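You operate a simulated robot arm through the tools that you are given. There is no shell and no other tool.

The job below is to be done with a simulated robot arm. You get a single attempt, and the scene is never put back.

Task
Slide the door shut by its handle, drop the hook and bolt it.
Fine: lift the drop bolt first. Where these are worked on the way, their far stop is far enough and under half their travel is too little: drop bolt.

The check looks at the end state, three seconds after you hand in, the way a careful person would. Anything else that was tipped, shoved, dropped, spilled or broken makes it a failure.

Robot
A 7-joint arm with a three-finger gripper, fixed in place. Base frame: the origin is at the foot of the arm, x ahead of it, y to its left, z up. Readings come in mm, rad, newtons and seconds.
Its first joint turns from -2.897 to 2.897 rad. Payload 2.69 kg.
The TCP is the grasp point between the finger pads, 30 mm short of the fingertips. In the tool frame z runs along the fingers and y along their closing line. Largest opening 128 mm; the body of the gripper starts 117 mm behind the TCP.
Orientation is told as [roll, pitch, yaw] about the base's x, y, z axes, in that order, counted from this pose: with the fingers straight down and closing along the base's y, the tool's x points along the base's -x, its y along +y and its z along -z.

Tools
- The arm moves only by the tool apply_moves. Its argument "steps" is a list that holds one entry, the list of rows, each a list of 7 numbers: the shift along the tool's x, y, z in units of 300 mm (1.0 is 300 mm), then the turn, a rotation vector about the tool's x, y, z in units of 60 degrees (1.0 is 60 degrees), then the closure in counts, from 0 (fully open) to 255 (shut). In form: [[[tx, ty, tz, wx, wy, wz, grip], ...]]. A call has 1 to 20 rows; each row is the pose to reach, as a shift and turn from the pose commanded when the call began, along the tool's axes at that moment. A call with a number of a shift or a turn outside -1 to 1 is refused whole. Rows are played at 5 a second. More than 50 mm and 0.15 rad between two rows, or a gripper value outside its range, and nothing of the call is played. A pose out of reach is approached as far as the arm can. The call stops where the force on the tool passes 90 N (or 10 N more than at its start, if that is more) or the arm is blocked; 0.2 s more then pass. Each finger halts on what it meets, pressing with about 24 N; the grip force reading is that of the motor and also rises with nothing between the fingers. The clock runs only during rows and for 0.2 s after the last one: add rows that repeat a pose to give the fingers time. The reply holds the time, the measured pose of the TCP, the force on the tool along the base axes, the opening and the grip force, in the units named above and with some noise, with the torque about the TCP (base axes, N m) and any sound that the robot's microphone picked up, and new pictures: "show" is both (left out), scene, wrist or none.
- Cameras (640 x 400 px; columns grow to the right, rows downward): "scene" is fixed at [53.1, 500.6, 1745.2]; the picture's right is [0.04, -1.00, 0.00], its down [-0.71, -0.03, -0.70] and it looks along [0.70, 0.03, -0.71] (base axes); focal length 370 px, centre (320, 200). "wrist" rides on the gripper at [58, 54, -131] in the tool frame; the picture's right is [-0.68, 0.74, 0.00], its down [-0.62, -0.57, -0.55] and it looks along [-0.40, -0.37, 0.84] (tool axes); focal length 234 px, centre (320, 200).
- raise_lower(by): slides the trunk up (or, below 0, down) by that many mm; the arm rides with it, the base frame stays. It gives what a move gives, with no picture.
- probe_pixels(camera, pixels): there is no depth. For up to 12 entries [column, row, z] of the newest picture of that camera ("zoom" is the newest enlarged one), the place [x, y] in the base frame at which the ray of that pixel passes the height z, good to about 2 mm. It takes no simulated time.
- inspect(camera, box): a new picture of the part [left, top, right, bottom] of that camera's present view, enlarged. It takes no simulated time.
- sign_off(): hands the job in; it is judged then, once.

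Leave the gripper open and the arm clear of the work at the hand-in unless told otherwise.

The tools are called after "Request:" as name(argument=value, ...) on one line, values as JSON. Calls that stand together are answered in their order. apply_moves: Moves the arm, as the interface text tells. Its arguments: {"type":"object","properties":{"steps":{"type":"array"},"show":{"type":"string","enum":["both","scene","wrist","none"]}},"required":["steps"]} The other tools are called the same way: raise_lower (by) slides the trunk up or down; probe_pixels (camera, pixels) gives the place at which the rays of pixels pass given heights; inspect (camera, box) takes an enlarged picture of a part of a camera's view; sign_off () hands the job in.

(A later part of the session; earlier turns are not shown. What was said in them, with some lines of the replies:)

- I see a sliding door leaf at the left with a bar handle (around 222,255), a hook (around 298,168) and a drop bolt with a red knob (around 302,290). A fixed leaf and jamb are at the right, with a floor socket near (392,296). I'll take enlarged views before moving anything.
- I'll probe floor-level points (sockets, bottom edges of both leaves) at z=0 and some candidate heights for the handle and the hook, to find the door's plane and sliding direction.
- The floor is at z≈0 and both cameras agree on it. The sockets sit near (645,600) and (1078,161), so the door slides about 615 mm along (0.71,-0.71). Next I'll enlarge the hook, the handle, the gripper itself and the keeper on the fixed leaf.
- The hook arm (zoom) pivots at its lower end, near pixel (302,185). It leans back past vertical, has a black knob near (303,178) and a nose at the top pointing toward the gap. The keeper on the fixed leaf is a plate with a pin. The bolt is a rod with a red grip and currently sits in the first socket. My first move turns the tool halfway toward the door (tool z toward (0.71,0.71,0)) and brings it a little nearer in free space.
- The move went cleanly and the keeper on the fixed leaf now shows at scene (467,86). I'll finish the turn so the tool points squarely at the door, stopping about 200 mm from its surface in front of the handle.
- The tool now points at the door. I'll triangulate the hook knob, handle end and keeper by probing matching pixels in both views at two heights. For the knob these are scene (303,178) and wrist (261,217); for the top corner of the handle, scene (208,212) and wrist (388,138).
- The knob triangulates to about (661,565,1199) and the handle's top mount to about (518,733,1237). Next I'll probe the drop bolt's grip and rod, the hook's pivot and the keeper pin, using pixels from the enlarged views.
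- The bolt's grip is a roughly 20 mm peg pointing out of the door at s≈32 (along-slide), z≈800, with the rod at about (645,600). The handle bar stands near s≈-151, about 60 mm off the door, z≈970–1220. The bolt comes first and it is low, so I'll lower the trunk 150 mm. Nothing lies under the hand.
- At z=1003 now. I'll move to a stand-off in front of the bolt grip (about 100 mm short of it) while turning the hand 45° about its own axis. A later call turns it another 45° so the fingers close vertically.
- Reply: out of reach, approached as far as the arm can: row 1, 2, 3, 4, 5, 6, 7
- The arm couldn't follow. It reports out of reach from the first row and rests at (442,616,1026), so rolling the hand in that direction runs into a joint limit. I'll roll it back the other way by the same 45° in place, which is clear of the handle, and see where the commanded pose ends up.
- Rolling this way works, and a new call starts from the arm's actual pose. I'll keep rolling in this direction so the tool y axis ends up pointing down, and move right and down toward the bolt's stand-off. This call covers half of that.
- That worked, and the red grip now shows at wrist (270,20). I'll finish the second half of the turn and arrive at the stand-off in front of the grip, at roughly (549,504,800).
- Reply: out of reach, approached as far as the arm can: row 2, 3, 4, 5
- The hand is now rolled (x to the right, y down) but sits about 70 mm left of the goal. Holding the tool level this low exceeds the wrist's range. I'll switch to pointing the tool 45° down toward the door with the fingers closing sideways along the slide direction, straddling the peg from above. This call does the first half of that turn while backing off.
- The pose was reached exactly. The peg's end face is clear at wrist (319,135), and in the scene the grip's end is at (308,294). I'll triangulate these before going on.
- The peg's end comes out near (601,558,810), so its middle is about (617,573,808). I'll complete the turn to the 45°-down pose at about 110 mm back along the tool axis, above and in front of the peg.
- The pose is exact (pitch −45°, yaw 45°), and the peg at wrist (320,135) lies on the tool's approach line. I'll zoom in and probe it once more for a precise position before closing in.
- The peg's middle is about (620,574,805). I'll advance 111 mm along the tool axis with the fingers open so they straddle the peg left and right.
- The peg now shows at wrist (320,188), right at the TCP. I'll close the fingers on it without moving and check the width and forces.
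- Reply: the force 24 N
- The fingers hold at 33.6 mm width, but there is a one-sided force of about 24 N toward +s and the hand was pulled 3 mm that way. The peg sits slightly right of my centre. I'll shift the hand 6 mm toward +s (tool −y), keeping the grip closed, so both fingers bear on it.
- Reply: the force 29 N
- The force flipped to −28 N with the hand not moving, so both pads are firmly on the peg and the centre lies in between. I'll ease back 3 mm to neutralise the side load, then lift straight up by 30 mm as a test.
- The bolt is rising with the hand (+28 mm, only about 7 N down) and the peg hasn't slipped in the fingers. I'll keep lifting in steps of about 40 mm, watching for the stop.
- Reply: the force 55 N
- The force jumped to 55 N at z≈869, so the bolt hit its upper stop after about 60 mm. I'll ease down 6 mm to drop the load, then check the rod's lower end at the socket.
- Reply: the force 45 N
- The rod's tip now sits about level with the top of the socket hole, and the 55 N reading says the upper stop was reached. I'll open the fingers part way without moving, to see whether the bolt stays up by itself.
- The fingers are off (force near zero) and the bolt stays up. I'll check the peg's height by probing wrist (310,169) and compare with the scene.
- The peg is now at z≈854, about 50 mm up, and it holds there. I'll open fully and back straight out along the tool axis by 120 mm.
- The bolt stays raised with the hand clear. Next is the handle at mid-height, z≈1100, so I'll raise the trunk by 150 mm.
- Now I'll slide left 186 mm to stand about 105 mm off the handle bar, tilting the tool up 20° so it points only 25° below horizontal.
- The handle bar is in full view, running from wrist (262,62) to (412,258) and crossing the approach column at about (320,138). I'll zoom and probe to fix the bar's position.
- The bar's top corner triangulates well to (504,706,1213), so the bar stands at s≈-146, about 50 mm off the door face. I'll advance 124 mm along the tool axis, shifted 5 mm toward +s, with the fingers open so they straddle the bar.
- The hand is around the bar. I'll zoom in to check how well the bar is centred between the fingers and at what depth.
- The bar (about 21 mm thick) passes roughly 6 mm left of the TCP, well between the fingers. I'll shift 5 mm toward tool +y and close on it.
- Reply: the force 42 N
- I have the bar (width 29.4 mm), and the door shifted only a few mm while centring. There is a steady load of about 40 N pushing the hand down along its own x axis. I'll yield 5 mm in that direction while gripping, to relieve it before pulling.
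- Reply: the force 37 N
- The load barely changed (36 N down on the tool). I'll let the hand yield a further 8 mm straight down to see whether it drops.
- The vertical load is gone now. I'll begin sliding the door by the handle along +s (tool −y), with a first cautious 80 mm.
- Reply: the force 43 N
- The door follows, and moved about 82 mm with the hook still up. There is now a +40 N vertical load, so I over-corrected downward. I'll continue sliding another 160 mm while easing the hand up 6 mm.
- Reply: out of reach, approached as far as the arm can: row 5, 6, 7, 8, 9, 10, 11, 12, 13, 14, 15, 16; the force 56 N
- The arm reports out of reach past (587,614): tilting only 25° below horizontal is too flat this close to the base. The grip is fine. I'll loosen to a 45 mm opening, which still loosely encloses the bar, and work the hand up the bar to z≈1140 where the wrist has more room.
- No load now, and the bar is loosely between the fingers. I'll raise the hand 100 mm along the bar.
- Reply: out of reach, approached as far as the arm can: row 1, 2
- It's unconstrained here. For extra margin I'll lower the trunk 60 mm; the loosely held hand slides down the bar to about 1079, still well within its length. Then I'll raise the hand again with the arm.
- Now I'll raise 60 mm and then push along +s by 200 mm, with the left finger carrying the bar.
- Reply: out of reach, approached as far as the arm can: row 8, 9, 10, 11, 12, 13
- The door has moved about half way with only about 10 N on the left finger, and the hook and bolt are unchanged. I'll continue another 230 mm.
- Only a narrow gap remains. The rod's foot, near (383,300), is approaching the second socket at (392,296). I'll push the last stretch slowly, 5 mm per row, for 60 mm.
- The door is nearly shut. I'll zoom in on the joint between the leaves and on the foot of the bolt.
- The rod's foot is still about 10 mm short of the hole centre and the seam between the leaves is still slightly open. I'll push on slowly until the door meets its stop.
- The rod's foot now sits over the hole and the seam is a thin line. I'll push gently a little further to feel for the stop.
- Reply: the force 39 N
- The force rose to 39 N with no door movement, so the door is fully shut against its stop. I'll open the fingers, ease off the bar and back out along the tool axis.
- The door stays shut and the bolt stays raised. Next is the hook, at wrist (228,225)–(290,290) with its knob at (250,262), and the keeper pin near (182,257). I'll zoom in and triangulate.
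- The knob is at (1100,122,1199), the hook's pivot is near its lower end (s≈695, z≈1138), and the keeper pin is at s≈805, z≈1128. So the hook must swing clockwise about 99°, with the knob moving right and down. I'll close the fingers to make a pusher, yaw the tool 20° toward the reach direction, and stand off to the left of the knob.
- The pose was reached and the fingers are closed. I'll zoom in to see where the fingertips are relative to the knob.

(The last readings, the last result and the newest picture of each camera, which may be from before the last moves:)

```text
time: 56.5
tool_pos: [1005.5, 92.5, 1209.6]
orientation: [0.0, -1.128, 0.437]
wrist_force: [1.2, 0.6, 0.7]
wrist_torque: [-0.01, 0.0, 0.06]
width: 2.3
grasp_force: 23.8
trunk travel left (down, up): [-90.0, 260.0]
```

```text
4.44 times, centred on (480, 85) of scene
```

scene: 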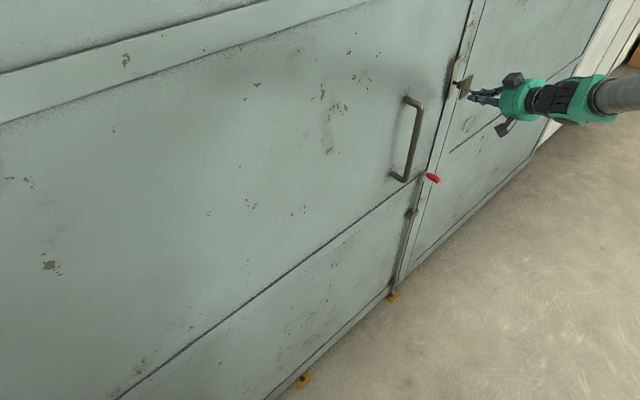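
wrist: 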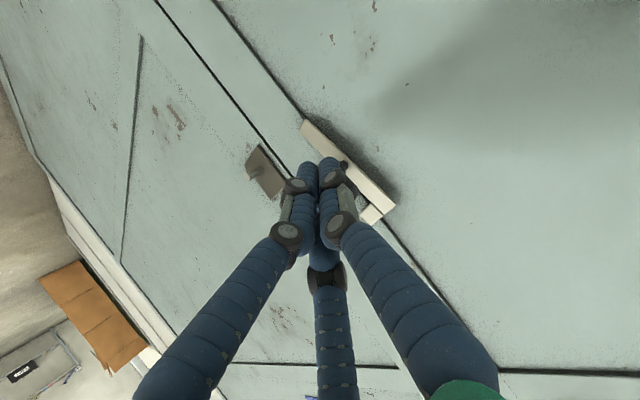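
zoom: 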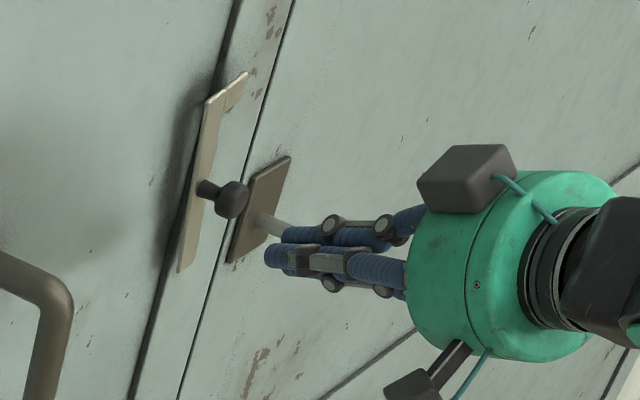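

By calculation the knob's stem is at s≈684, z≈1199, and my fingertips are at s≈655, z≈1197, about 60 mm out from the knob plane. I'll move straight in toward the door by 66 mm, biased 6 mm left, so the tips come in beside the knob on its left.

Request:
apply_moves(steps=[[[-0.0171, 0.0187, 0.0362, 0, 0, 0, 255], [-0.0343, 0.0375, 0.0724, 0, 0, 0, 255], [-0.0514, 0.0562, 0.1086, 0, 0, 0, 255], [-0.0686, 0.075, 0.1448, 0, 0, 0, 255], [-0.0857, 0.0937, 0.181, 0, 0, 0, 255]]], show="both")

Request:
inspect(camera="wrist", box=[240, 100, 420, 240])

Request:
inspect(camera="scene", box=[430, 40, 530, 130])

```text
time: 57.7
tool_pos: [1047.2, 144.6, 1210.4]
orientation: [0.0, -1.128, 0.438]
wrist_force: [0.0, -0.1, 0.7]
wrist_torque: [-0.03, -0.02, 0.03]
width: 2.1
grasp_force: 24.3
trunk travel left (down, up): [-90.0, 260.0]
```

scene: 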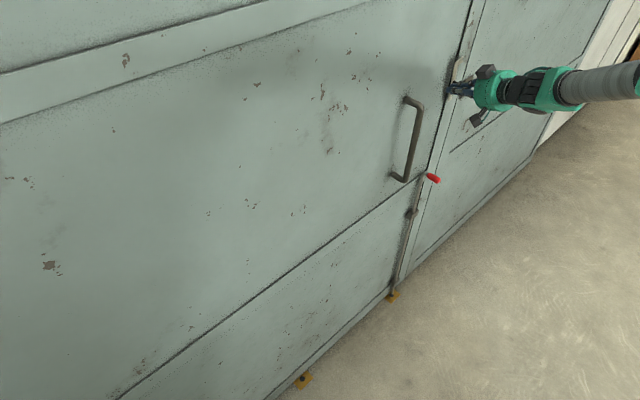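
wrist: 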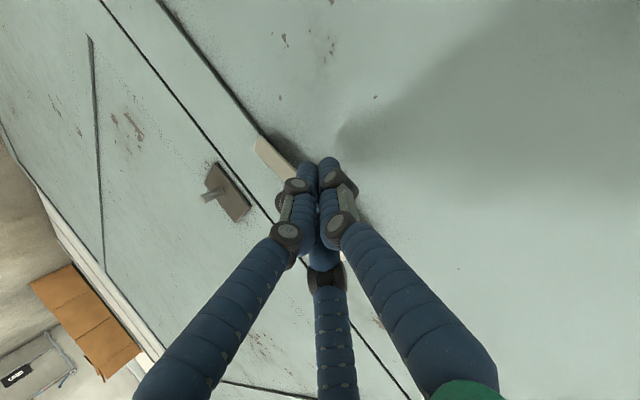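

```text
2.86 times, centred on (330, 170) of wrist
```

zoom: 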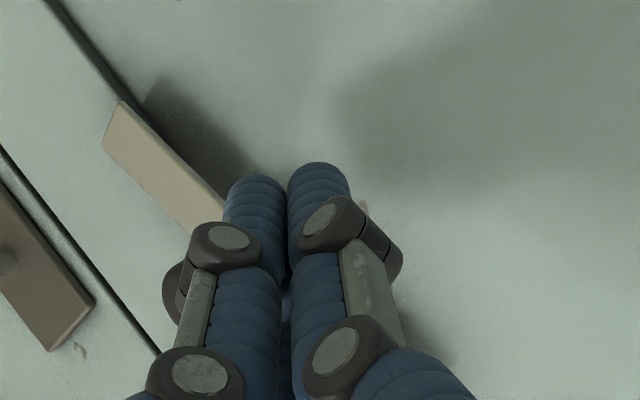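

```text
4.44 times, centred on (480, 85) of scene
```

zoom: 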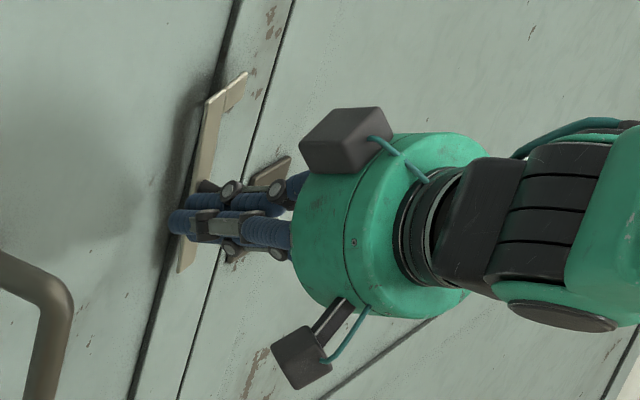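

No contact yet. The fingertips are left of the knob at s≈648, z≈1197, level with its head. I'll now push right along +s by 50 mm, which should carry the hook past vertical.

Request:
apply_moves(steps=[[[-0.0039, -0.0251, 0.0082, 0, 0, 0, 255], [-0.0078, -0.0501, 0.0164, 0, 0, 0, 255], [-0.0147, -0.0752, 0.0233, 0, 0, 0, 255], [-0.0216, -0.1003, 0.03, 0, 0, 0, 255], [-0.0285, -0.1253, 0.0368, 0, 0, 0, 255], [-0.0334, -0.1567, 0.0471, 0, 0, 0, 255]]], show="both")

Request:
inspect(camera="scene", box=[430, 40, 530, 130])

Request:
inspect(camera="wrist", box=[200, 100, 420, 240])

```text
time: 59.1
tool_pos: [1082.6, 108.7, 1213.5]
orientation: [0.001, -1.127, 0.436]
wrist_force: [1.1, 0.3, 0.2]
wrist_torque: [0.0, 0.01, 0.0]
width: 1.9
grasp_force: 23.7
trunk travel left (down, up): [-90.0, 260.0]
```

scene: 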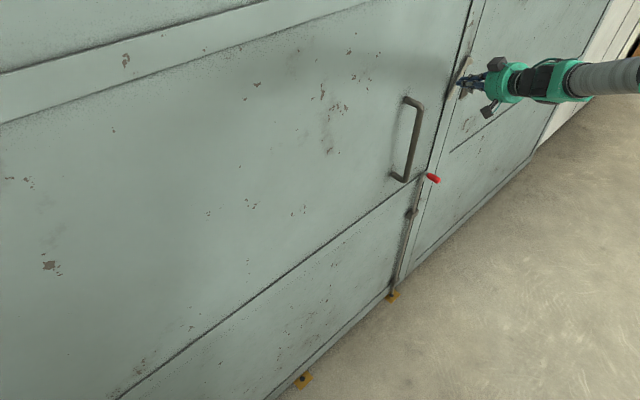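
wrist: 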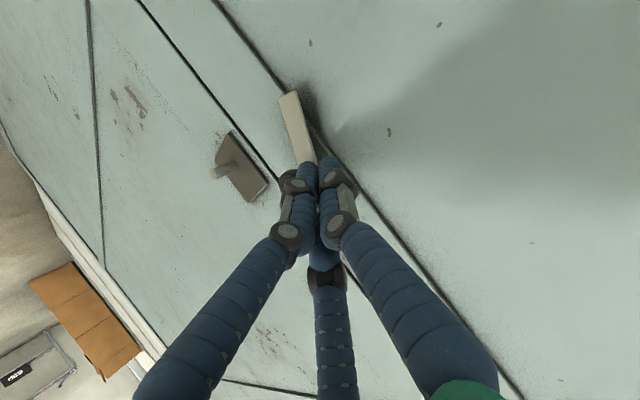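

```text
4.44 times, centred on (480, 85) of scene
```

zoom: 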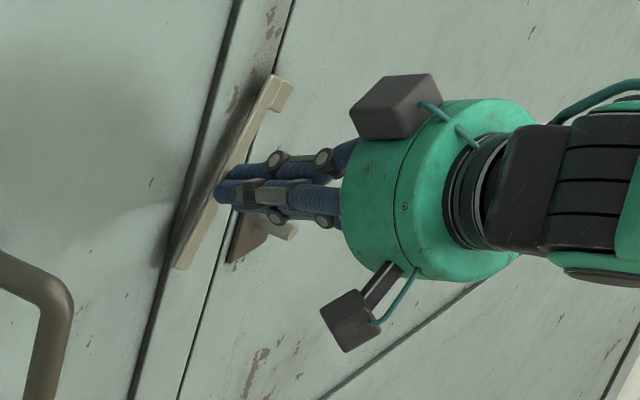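

```text
2.86 times, centred on (310, 170) of wrist
```

zoom: 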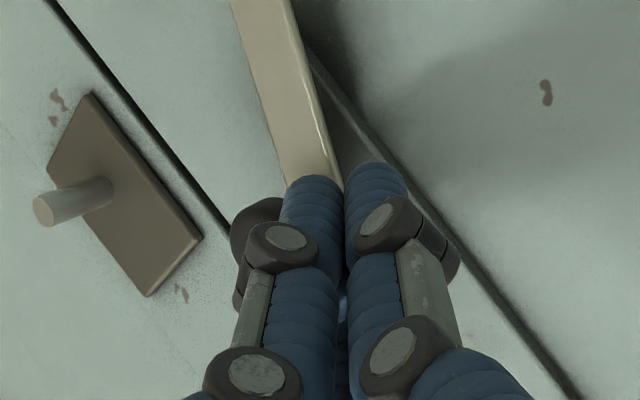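

The hook is swinging right (about 25° past vertical) with almost no force and it doesn't run ahead, so its friction holds it. I'll keep following the knob's arc, right and increasingly downward.

Request:
apply_moves(steps=[[[-0.0044, -0.0282, 0.0093, 0, 0, 0, 255], [-0.006, -0.058, 0.0204, 0, 0, 0, 255], [0.0014, -0.0877, 0.0359, 0, 0, 0, 255], [0.0176, -0.1191, 0.0562, 0, 0, 0, 255], [0.0378, -0.1441, 0.0759, 0, 0, 0, 255], [0.0604, -0.1651, 0.0951, 0, 0, 0, 255]]], show="both")

Request:
inspect(camera="scene", box=[430, 40, 530, 130])

Request:
inspect(camera="wrist", box=[200, 100, 420, 240])

```text
time: 60.5
tool_pos: [1119.6, 72.4, 1183.1]
orientation: [0.001, -1.126, 0.436]
wrist_force: [0.1, -0.4, -0.6]
wrist_torque: [0.01, -0.01, -0.05]
width: 1.8
grasp_force: 23.8
trunk travel left (down, up): [-90.0, 260.0]
```

scene: 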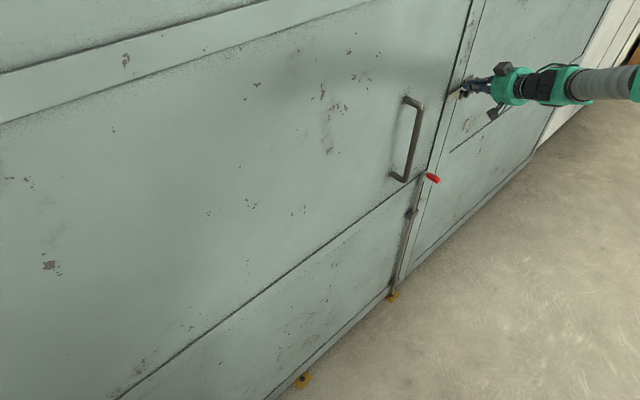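
wrist: 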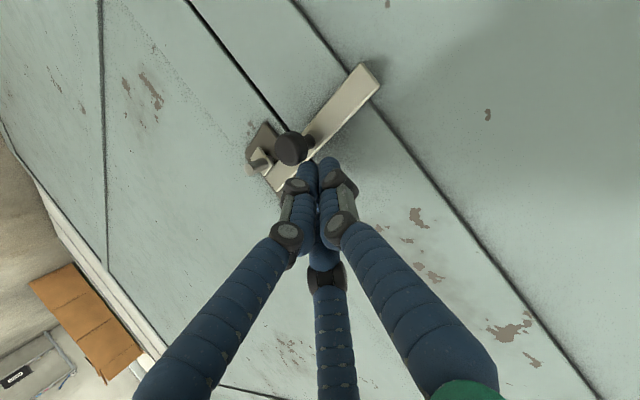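

```text
4.44 times, centred on (480, 85) of scene
```

zoom: 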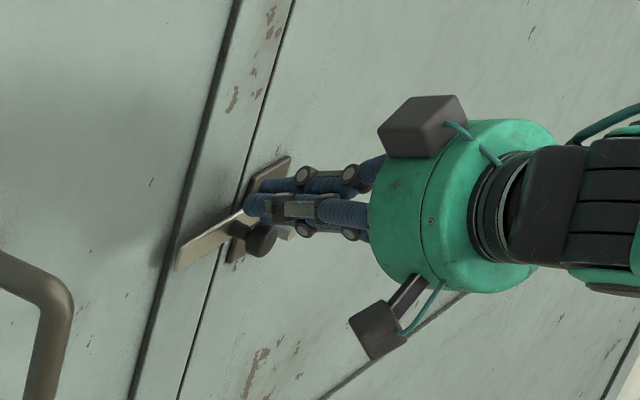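

```text
2.86 times, centred on (310, 170) of wrist
```

zoom: 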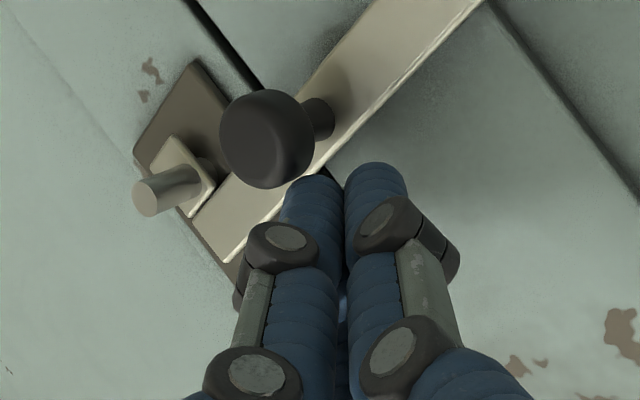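

The hook has swung over and now lies near horizontal with its nose at the keeper pin, and my finger is no longer touching it. To be sure it's fully seated I'll press down gently on top of the knob in 3 mm steps and watch the force.

Request:
apply_moves(steps=[[[0.0075, -0.0094, 0.0074, 0, 0, 0, 255], [0.0166, -0.0094, 0.0117, 0, 0, 0, 255], [0.0256, -0.0094, 0.016, 0, 0, 0, 255], [0.0346, -0.0094, 0.0203, 0, 0, 0, 255], [0.0437, -0.0094, 0.0245, 0, 0, 0, 255]]], show="wrist")

Request:
inspect(camera="wrist", box=[200, 80, 420, 240])

```text
time: 61.7
tool_pos: [1121.6, 69.3, 1180.4]
orientation: [-0.01, -1.141, 0.448]
wrist_force: [11.3, 1.1, 48.9]
wrist_torque: [0.26, -1.06, -0.32]
width: 1.7
grasp_force: 23.7
trunk travel left (down, up): [-90.0, 260.0]
```

wrist: 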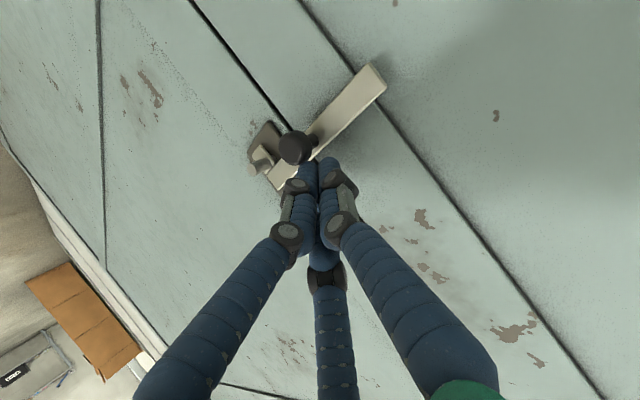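

```text
2.50 times, centred on (310, 160) of wrist
```

zoom: 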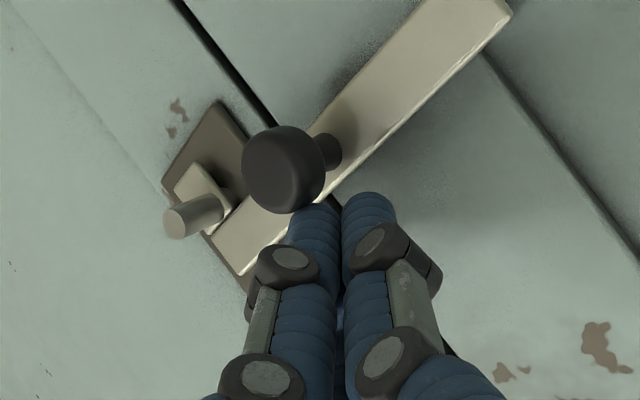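

The force jumped to 49 N after 3 mm, so the hook is resting hard on the pin, fully dropped. I'll lift off the knob and back out from the door.

Request:
apply_moves(steps=[[[-0.018, 0, -0.0086, 0, 0, 0, 255], [-0.0361, 0, -0.0172, 0, 0, 0, 255], [-0.0137, -0.019, -0.0644, 0, 0, 0, 255], [0.0087, -0.0379, -0.1115, 0, 0, 0, 255], [0.031, -0.0569, -0.1587, 0, 0, 0, 255], [0.0534, -0.0759, -0.2059, 0, 0, 0, 255], [0.0758, -0.0948, -0.253, 0, 0, 0, 255], [0.0982, -0.1138, -0.3002, 0, 0, 0, 255]]], show="both")

Request:
inspect(camera="scene", box=[430, 40, 530, 130])

Request:
inspect(camera="wrist", box=[200, 80, 420, 240])

```text
time: 63.5
tool_pos: [1050.5, -2.0, 1180.5]
orientation: [0.0, -1.127, 0.437]
wrist_force: [0.2, -1.1, -0.3]
wrist_torque: [0.0, 0.01, 0.02]
width: 2.5
grasp_force: 24.2
trunk travel left (down, up): [-90.0, 260.0]
```

scene: 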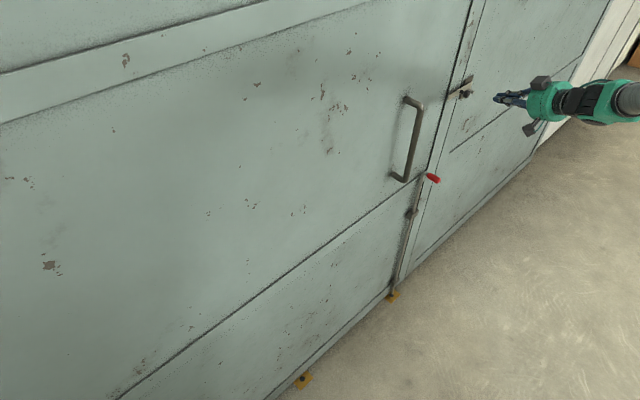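
wrist: 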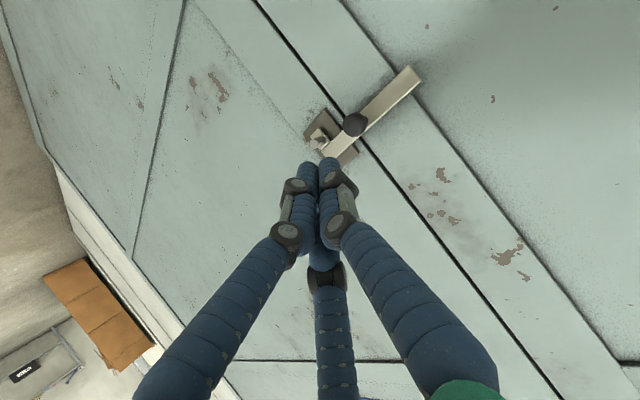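

```text
4.44 times, centred on (480, 85) of scene
```

zoom: 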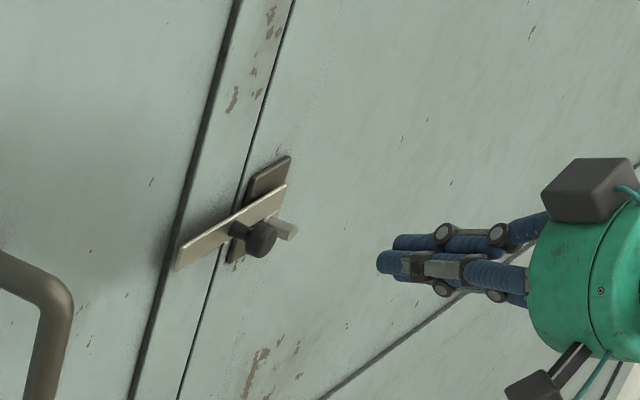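

```text
2.50 times, centred on (310, 160) of wrist
```

zoom: 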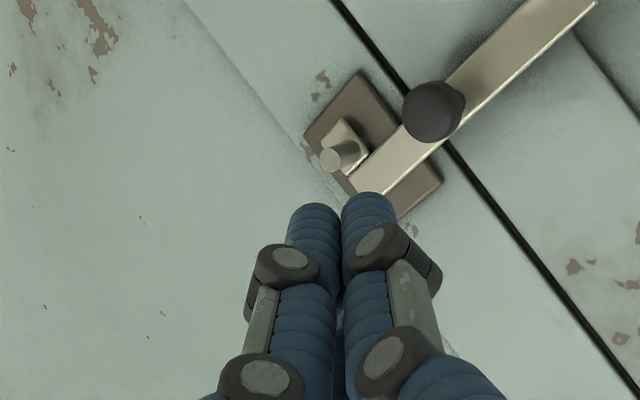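

The hook lies level over the keeper pin with its nose on the far side, and it stays. The last job is the bolt, whose peg has moved with the door to about (1060,134,854). I'll lower the trunk 90 mm to work at that height.

Request:
raise_lower(by=-90)

```text
time: 64.8
tool_pos: [1050.5, -1.3, 1091.4]
orientation: [0.0, -1.13, 0.438]
wrist_force: [0.3, -0.3, 0.5]
wrist_torque: [-0.02, -0.01, -0.01]
width: 2.2
grasp_force: 23.9
trunk travel left (down, up): [0.0, 350.0]
```

Now I'll move down to a stand-off about 100 mm in front of the peg, yaw back to square with the door and open the fingers.

Request:
apply_moves(steps=[[[0.1017, 0.0467, 0.0299, -0.0502, 0, -0.0239, 255], [0.2034, 0.0934, 0.0598, -0.1003, 0, -0.0477, 255], [0.3052, 0.1402, 0.0897, -0.1505, 0, -0.0716, 200], [0.4069, 0.1869, 0.1195, -0.2007, 0, -0.0954, 100], [0.5086, 0.2336, 0.1494, -0.2508, 0, -0.1193, 0], [0.6103, 0.2803, 0.1793, -0.301, 0, -0.1431, 0], [0.6103, 0.2803, 0.1793, -0.301, 0, -0.1431, 0]]], show="both")

```text
time: 66.3
tool_pos: [988.8, 62.3, 901.8]
orientation: [0.0, -1.127, 0.788]
wrist_force: [-0.3, -0.7, -0.4]
wrist_torque: [-0.01, -0.01, -0.02]
width: 128.0
grasp_force: 0.1
trunk travel left (down, up): [0.0, 350.0]
```

scene: 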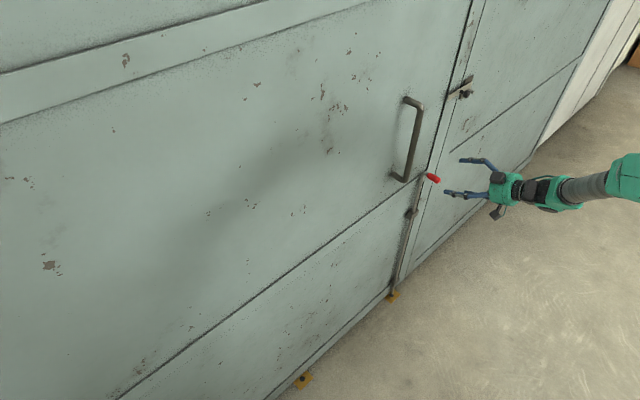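
wrist: 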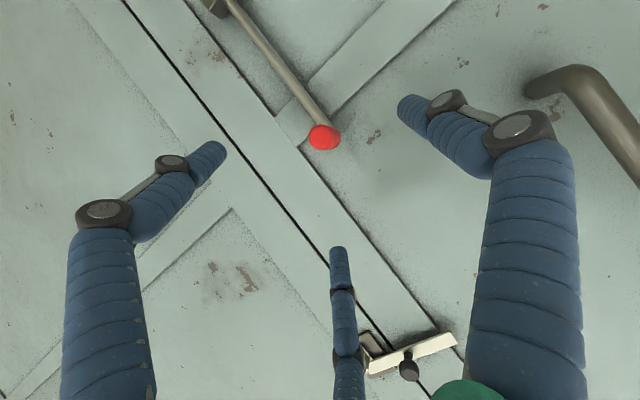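

The peg sits at wrist (324,138), right on the approach line. I'll advance 108 mm along the tool axis so the open fingers straddle it.

Request:
apply_moves(steps=[[[0, 0, 0.08, 0, 0, 0, 0], [0, 0, 0.16, 0, 0, 0, 0], [0, 0, 0.23, 0, 0, 0, 0], [0, 0, 0.29, 0, 0, 0, 0], [0, 0, 0.33, 0, 0, 0, 0], [0, 0, 0.36, 0, 0, 0, 0]]], show="both")

```text
time: 67.8
tool_pos: [1055.9, 131.2, 855.7]
orientation: [0.001, -1.128, 0.788]
wrist_force: [-0.9, -0.4, -0.5]
wrist_torque: [0.01, -0.03, -0.01]
width: 127.9
grasp_force: 0.0
trunk travel left (down, up): [0.0, 350.0]
```

scene: 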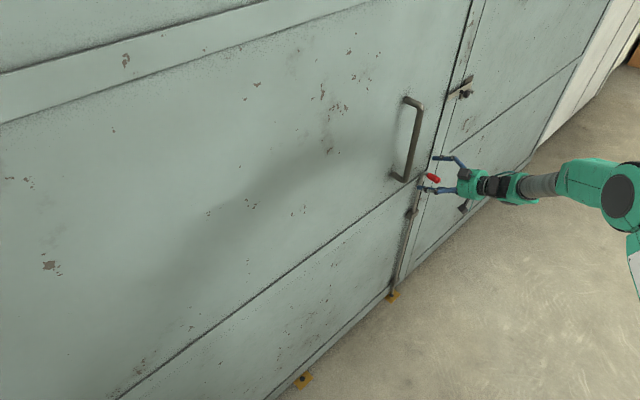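
wrist: 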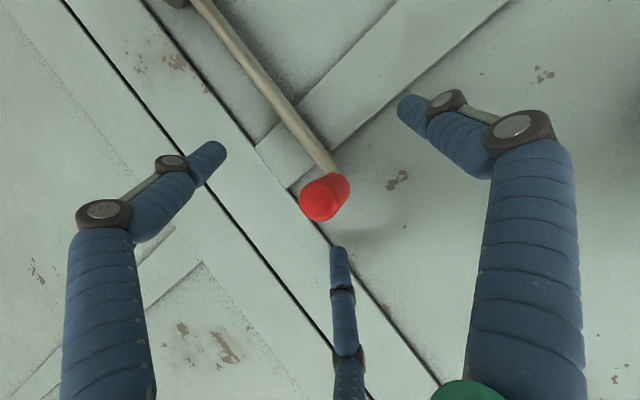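

The peg is at the TCP (wrist 324,195). I'll close on it.

Request:
apply_moves(steps=[[[0, 0, 0, 0, 0, 0, 160], [0, 0, 0, 0, 0, 0, 255], [0, 0, 0, 0, 0, 0, 255], [0, 0, 0, 0, 0, 0, 255], [0, 0, 0, 0, 0, 0, 255]]], show="wrist")

```text
time: 69.0
tool_pos: [1057.3, 132.7, 856.7]
orientation: [0.001, -1.128, 0.787]
wrist_force: [21.7, 4.1, 1.6]
wrist_torque: [0.59, -0.34, -1.26]
width: 31.0
grasp_force: 45.5
trunk travel left (down, up): [0.0, 350.0]
```

wrist: 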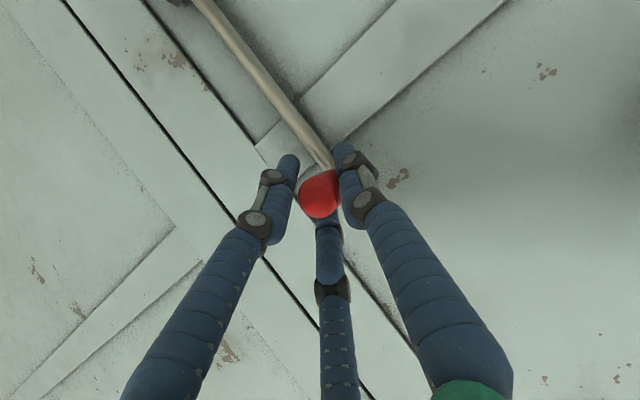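

The peg is gripped (31 mm width, small side load). I'll push the bolt straight down by 30 mm first.

Request:
apply_moves(steps=[[[0.0151, 0, 0.0072, 0, 0, 0, 255], [0.0301, 0, 0.0143, 0, 0, 0, 255], [0.0452, 0, 0.0215, 0, 0, 0, 255], [0.0602, 0, 0.0286, 0, 0, 0, 255], [0.0753, 0, 0.0358, 0, 0, 0, 255], [0.0903, 0, 0.043, 0, 0, 0, 255], [0.0903, 0, 0.043, 0, 0, 0, 255]]], show="both")

Request:
inspect(camera="scene", box=[370, 250, 430, 320])

```text
time: 70.5
tool_pos: [1056.0, 130.9, 824.7]
orientation: [0.001, -1.128, 0.786]
wrist_force: [32.3, 12.4, 0.6]
wrist_torque: [0.31, 0.01, -1.41]
width: 31.1
grasp_force: 44.7
trunk travel left (down, up): [0.0, 350.0]
```

scene: 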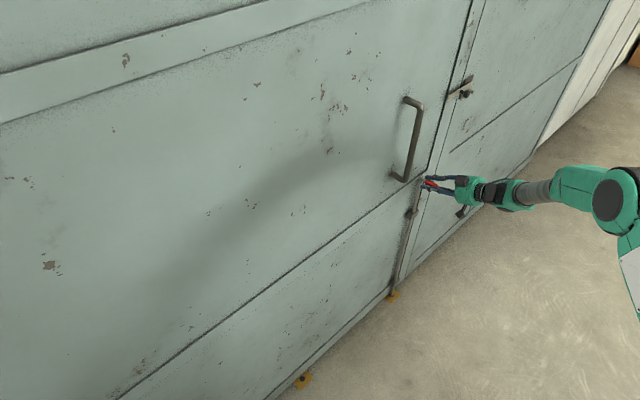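
wrist: 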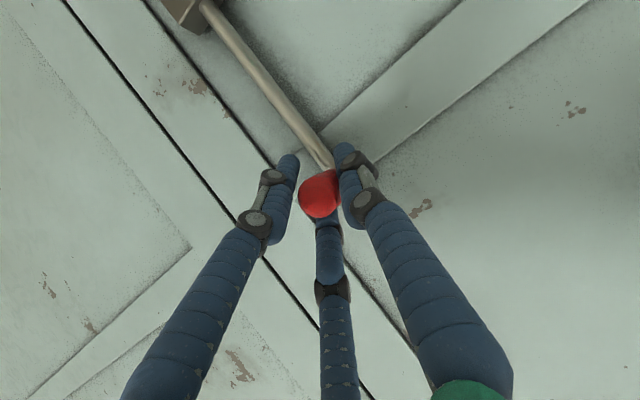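

```text
5.71 times, centred on (400, 285) of scene
```

zoom: 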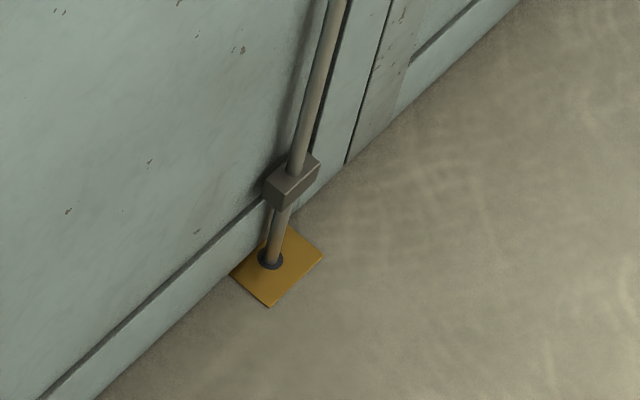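

The bolt moved 32 mm down freely and the rod is now inside the second socket's hole. I'll continue down until it bottoms, with a small shift to relieve the sideways load.

Request:
apply_moves(steps=[[[0.0077, -0.004, 0.0147, 0, 0, 0, 255], [0.0198, -0.005, 0.0204, 0, 0, 0, 255], [0.0318, -0.005, 0.0261, 0, 0, 0, 255], [0.0438, -0.005, 0.0319, 0, 0, 0, 255], [0.0559, -0.005, 0.0376, 0, 0, 0, 255], [0.0679, -0.005, 0.0433, 0, 0, 0, 255]]], show="both")

Request:
inspect(camera="scene", box=[370, 250, 430, 320])

```text
time: 72.0
tool_pos: [1058.6, 131.9, 807.4]
orientation: [-0.007, -1.131, 0.796]
wrist_force: [-36.0, -0.2, 21.3]
wrist_torque: [0.45, -0.54, -0.05]
width: 31.5
grasp_force: 45.0
trunk travel left (down, up): [0.0, 350.0]
```

scene: 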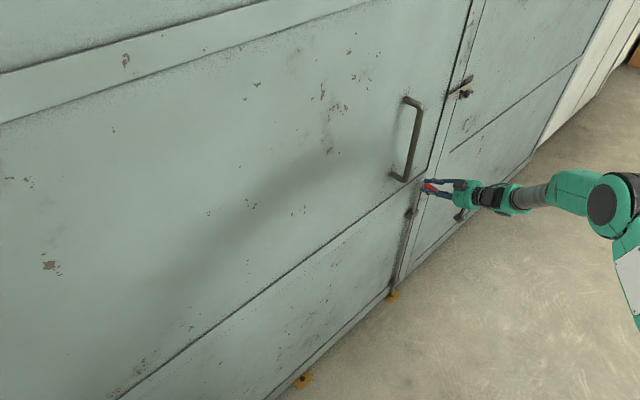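
wrist: 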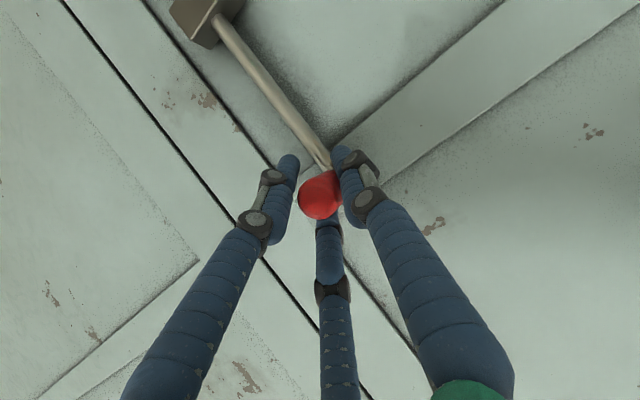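

```text
5.71 times, centred on (400, 285) of scene
```

zoom: 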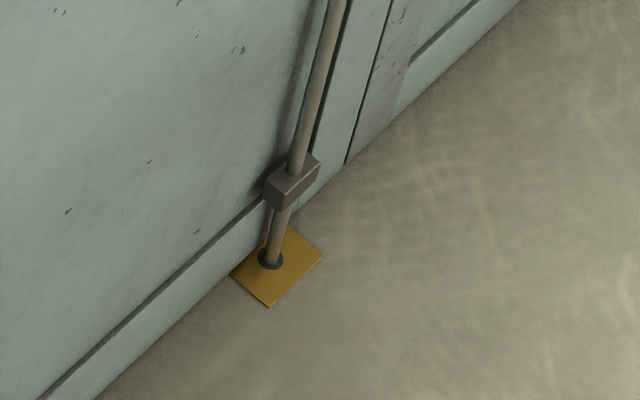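

The bolt has come down 49 mm, matching the lift, and an upward reaction of 21 N appears. I'll press 8 mm more to confirm it's bottomed.

Request:
apply_moves(steps=[[[0.0106, 0, 0.0037, 0, 0, 0, 255], [0.0226, 0, 0.0094, 0, 0, 0, 255], [0.0256, 0, 0.0108, 0, 0, 0, 255]]], show="wrist")

```text
time: 72.8
tool_pos: [1059.9, 132.8, 804.4]
orientation: [-0.014, -1.138, 0.802]
wrist_force: [-15.7, 16.5, 46.8]
wrist_torque: [0.53, -0.01, -0.84]
width: 32.1
grasp_force: 45.2
trunk travel left (down, up): [0.0, 350.0]
```

wrist: 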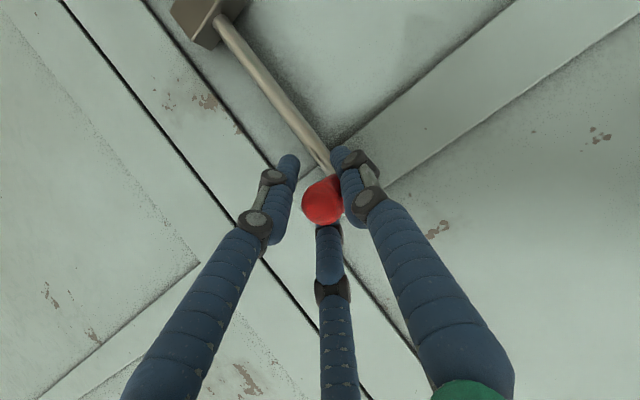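

The force climbed to 47 N while the rod stayed put and the peg began to slip in the pads, so the bolt is fully down in the socket. I'll open the fingers in place, then back out along the tool axis.

Request:
apply_moves(steps=[[[0, 0, 0, 0, 0, 0, 120], [0, 0, 0, 0, 0, 0, 0], [0, 0, 0, 0, 0, 0, 0], [0, 0, -0.05, 0, 0, 0, 0], [0, 0, -0.12, 0, 0, 0, 0], [0, 0, -0.21, 0, 0, 0, 0], [0, 0, -0.31, 0, 0, 0, 0], [0, 0, -0.42, 0, 0, 0, 0]]], show="both")

Request:
inspect(camera="scene", box=[370, 150, 450, 320])

Request:
inspect(camera="scene", box=[370, 250, 430, 320])

Request:
inspect(camera="scene", box=[430, 40, 530, 130])

```text
time: 74.5
tool_pos: [977.6, 49.5, 846.4]
orientation: [0.003, -1.127, 0.788]
wrist_force: [0.0, 0.2, -1.2]
wrist_torque: [-0.01, -0.03, 0.01]
width: 128.1
grasp_force: 0.0
trunk travel left (down, up): [0.0, 350.0]
```

scene: 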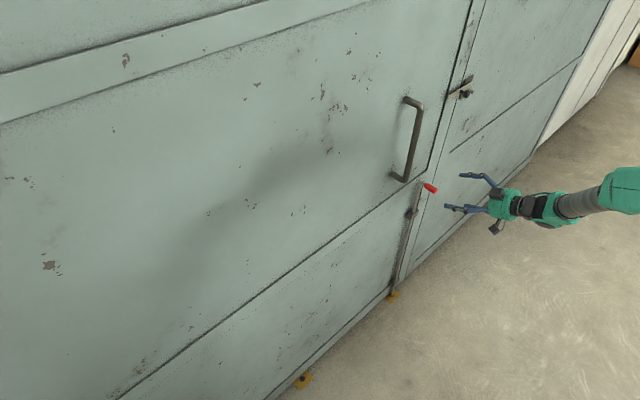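
wrist: 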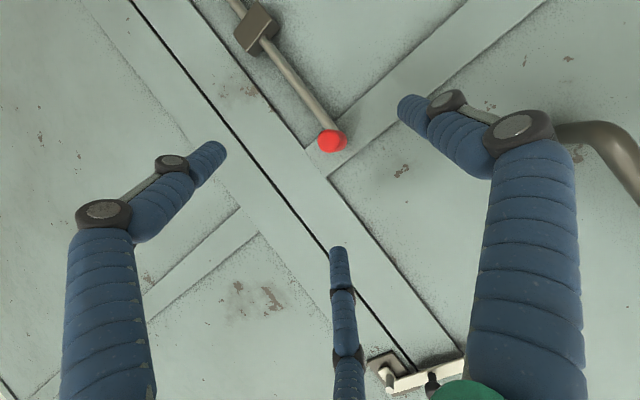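

```text
2.35 times, centred on (410, 235) of scene
```

zoom: 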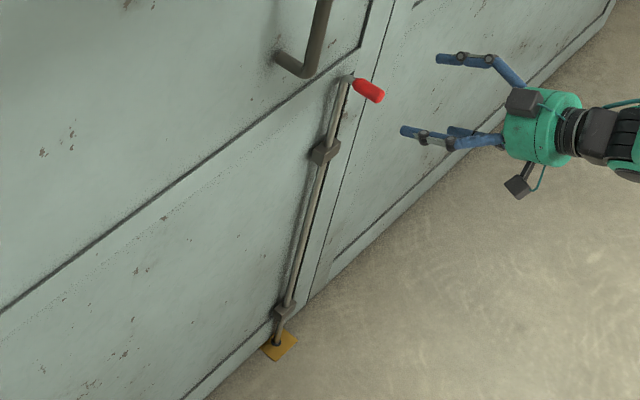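

```text
5.71 times, centred on (400, 285) of scene
```

zoom: 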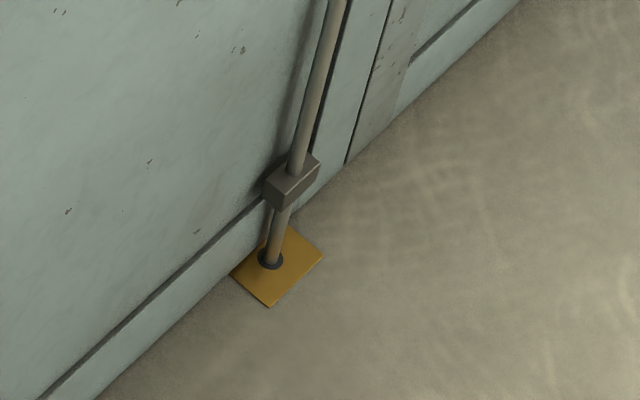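

```text
4.44 times, centred on (480, 85) of scene
```

zoom: 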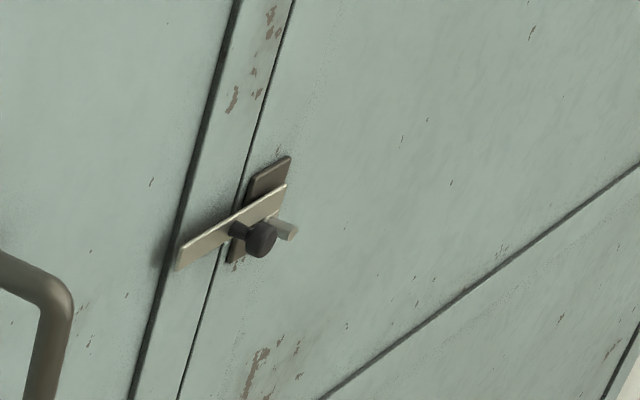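

The bolt stands in the second socket, the hook lies over its pin and the door seam is closed. I'll back the open hand another 150 mm away so the arm is well clear.

Request:
apply_moves(steps=[[[0, 0, -0.1, 0, 0, 0, 0], [0, 0, -0.2, 0, 0, 0, 0], [0, 0, -0.3, 0, 0, 0, 0], [0, 0, -0.4, 0, 0, 0, 0], [0, 0, -0.5, 0, 0, 0, 0]]], show="both")

Request:
inspect(camera="scene", box=[380, 40, 500, 320])

Request:
inspect(camera="wrist", box=[200, 50, 480, 400])

```text
time: 75.8
tool_pos: [880.8, -46.3, 912.7]
orientation: [0.001, -1.128, 0.787]
wrist_force: [0.3, 0.0, -1.2]
wrist_torque: [0.03, 0.01, 0.0]
width: 127.9
grasp_force: 0.1
trunk travel left (down, up): [0.0, 350.0]
```

scene: 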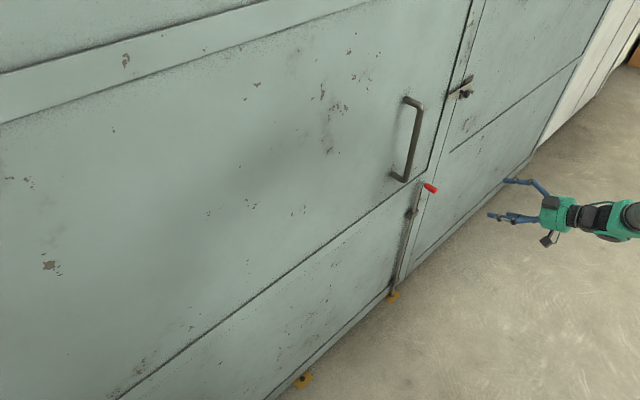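
wrist: 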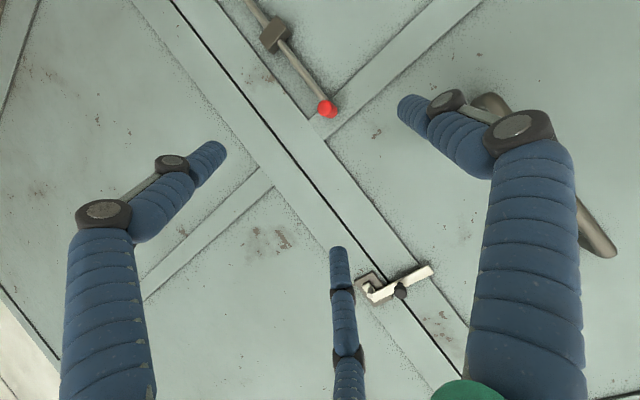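

```text
1.43 times, centred on (440, 180) of scene
```

zoom: 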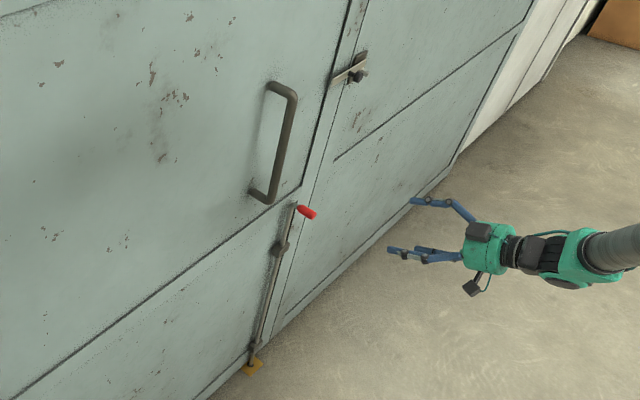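

```text
1.14 times, centred on (340, 225) of wrist
```

zoom: 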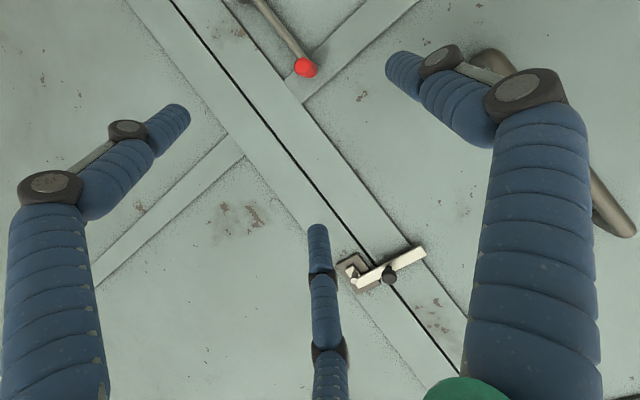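

Everything looks in place. One last close look at the hook and pin before handing in.

Request:
inspect(camera="wrist", box=[345, 250, 445, 320])

Request:
inspect(camera="wrist", box=[230, 0, 370, 130])

```text
5.71 times, centred on (395, 285) of wrist
```

zoom: 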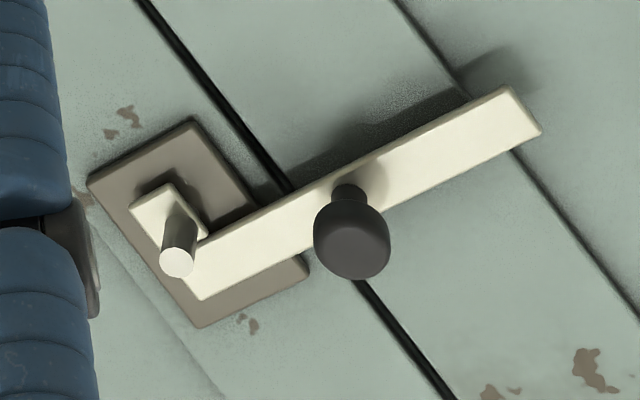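

```text
3.08 times, centred on (300, 65) of wrist
```

zoom: 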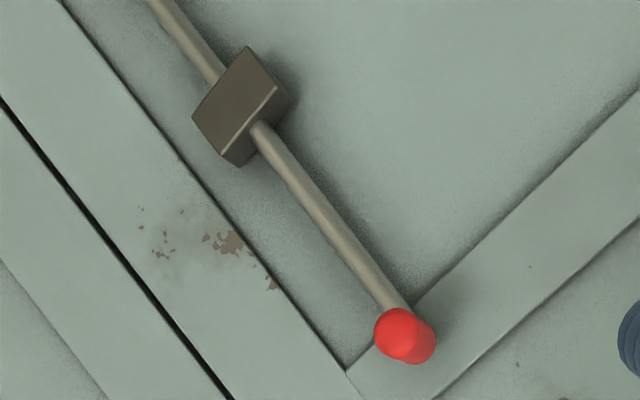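

The pin sits in the inner corner between the hook's arm and nose, so it's captured. The bolt is down in its socket, the door is shut, the gripper is open and the arm is clear. I'm handing in.

Request:
sign_off()

```text
The job is handed in.
```

The door is shut, hooked and bolted, and I've handed the job in. The tool only confirmed the hand-in, so I don't know the check's verdict.

- **Drop bolt (lift):** I lifted it first, about 50 mm to its upper stop, and it stayed up by itself.
- **Door:** I slid it shut by the handle until it met its stop; the push rose to 39 N with no further movement.
- **Hook:** It now lies over the keeper pin. Pressing on the knob gave 49 N with almost no movement, so it is fully dropped.
- **Drop bolt (down):** I pushed it down about 50 mm into the second floor socket until it bottomed.

Getting there, the arm reported out of reach a few times. I had to loosen the grip on the handle part way and push the rest of the slide with one finger against it. I saw nothing else knocked or moved. The gripper is open and the arm is clear of the door.
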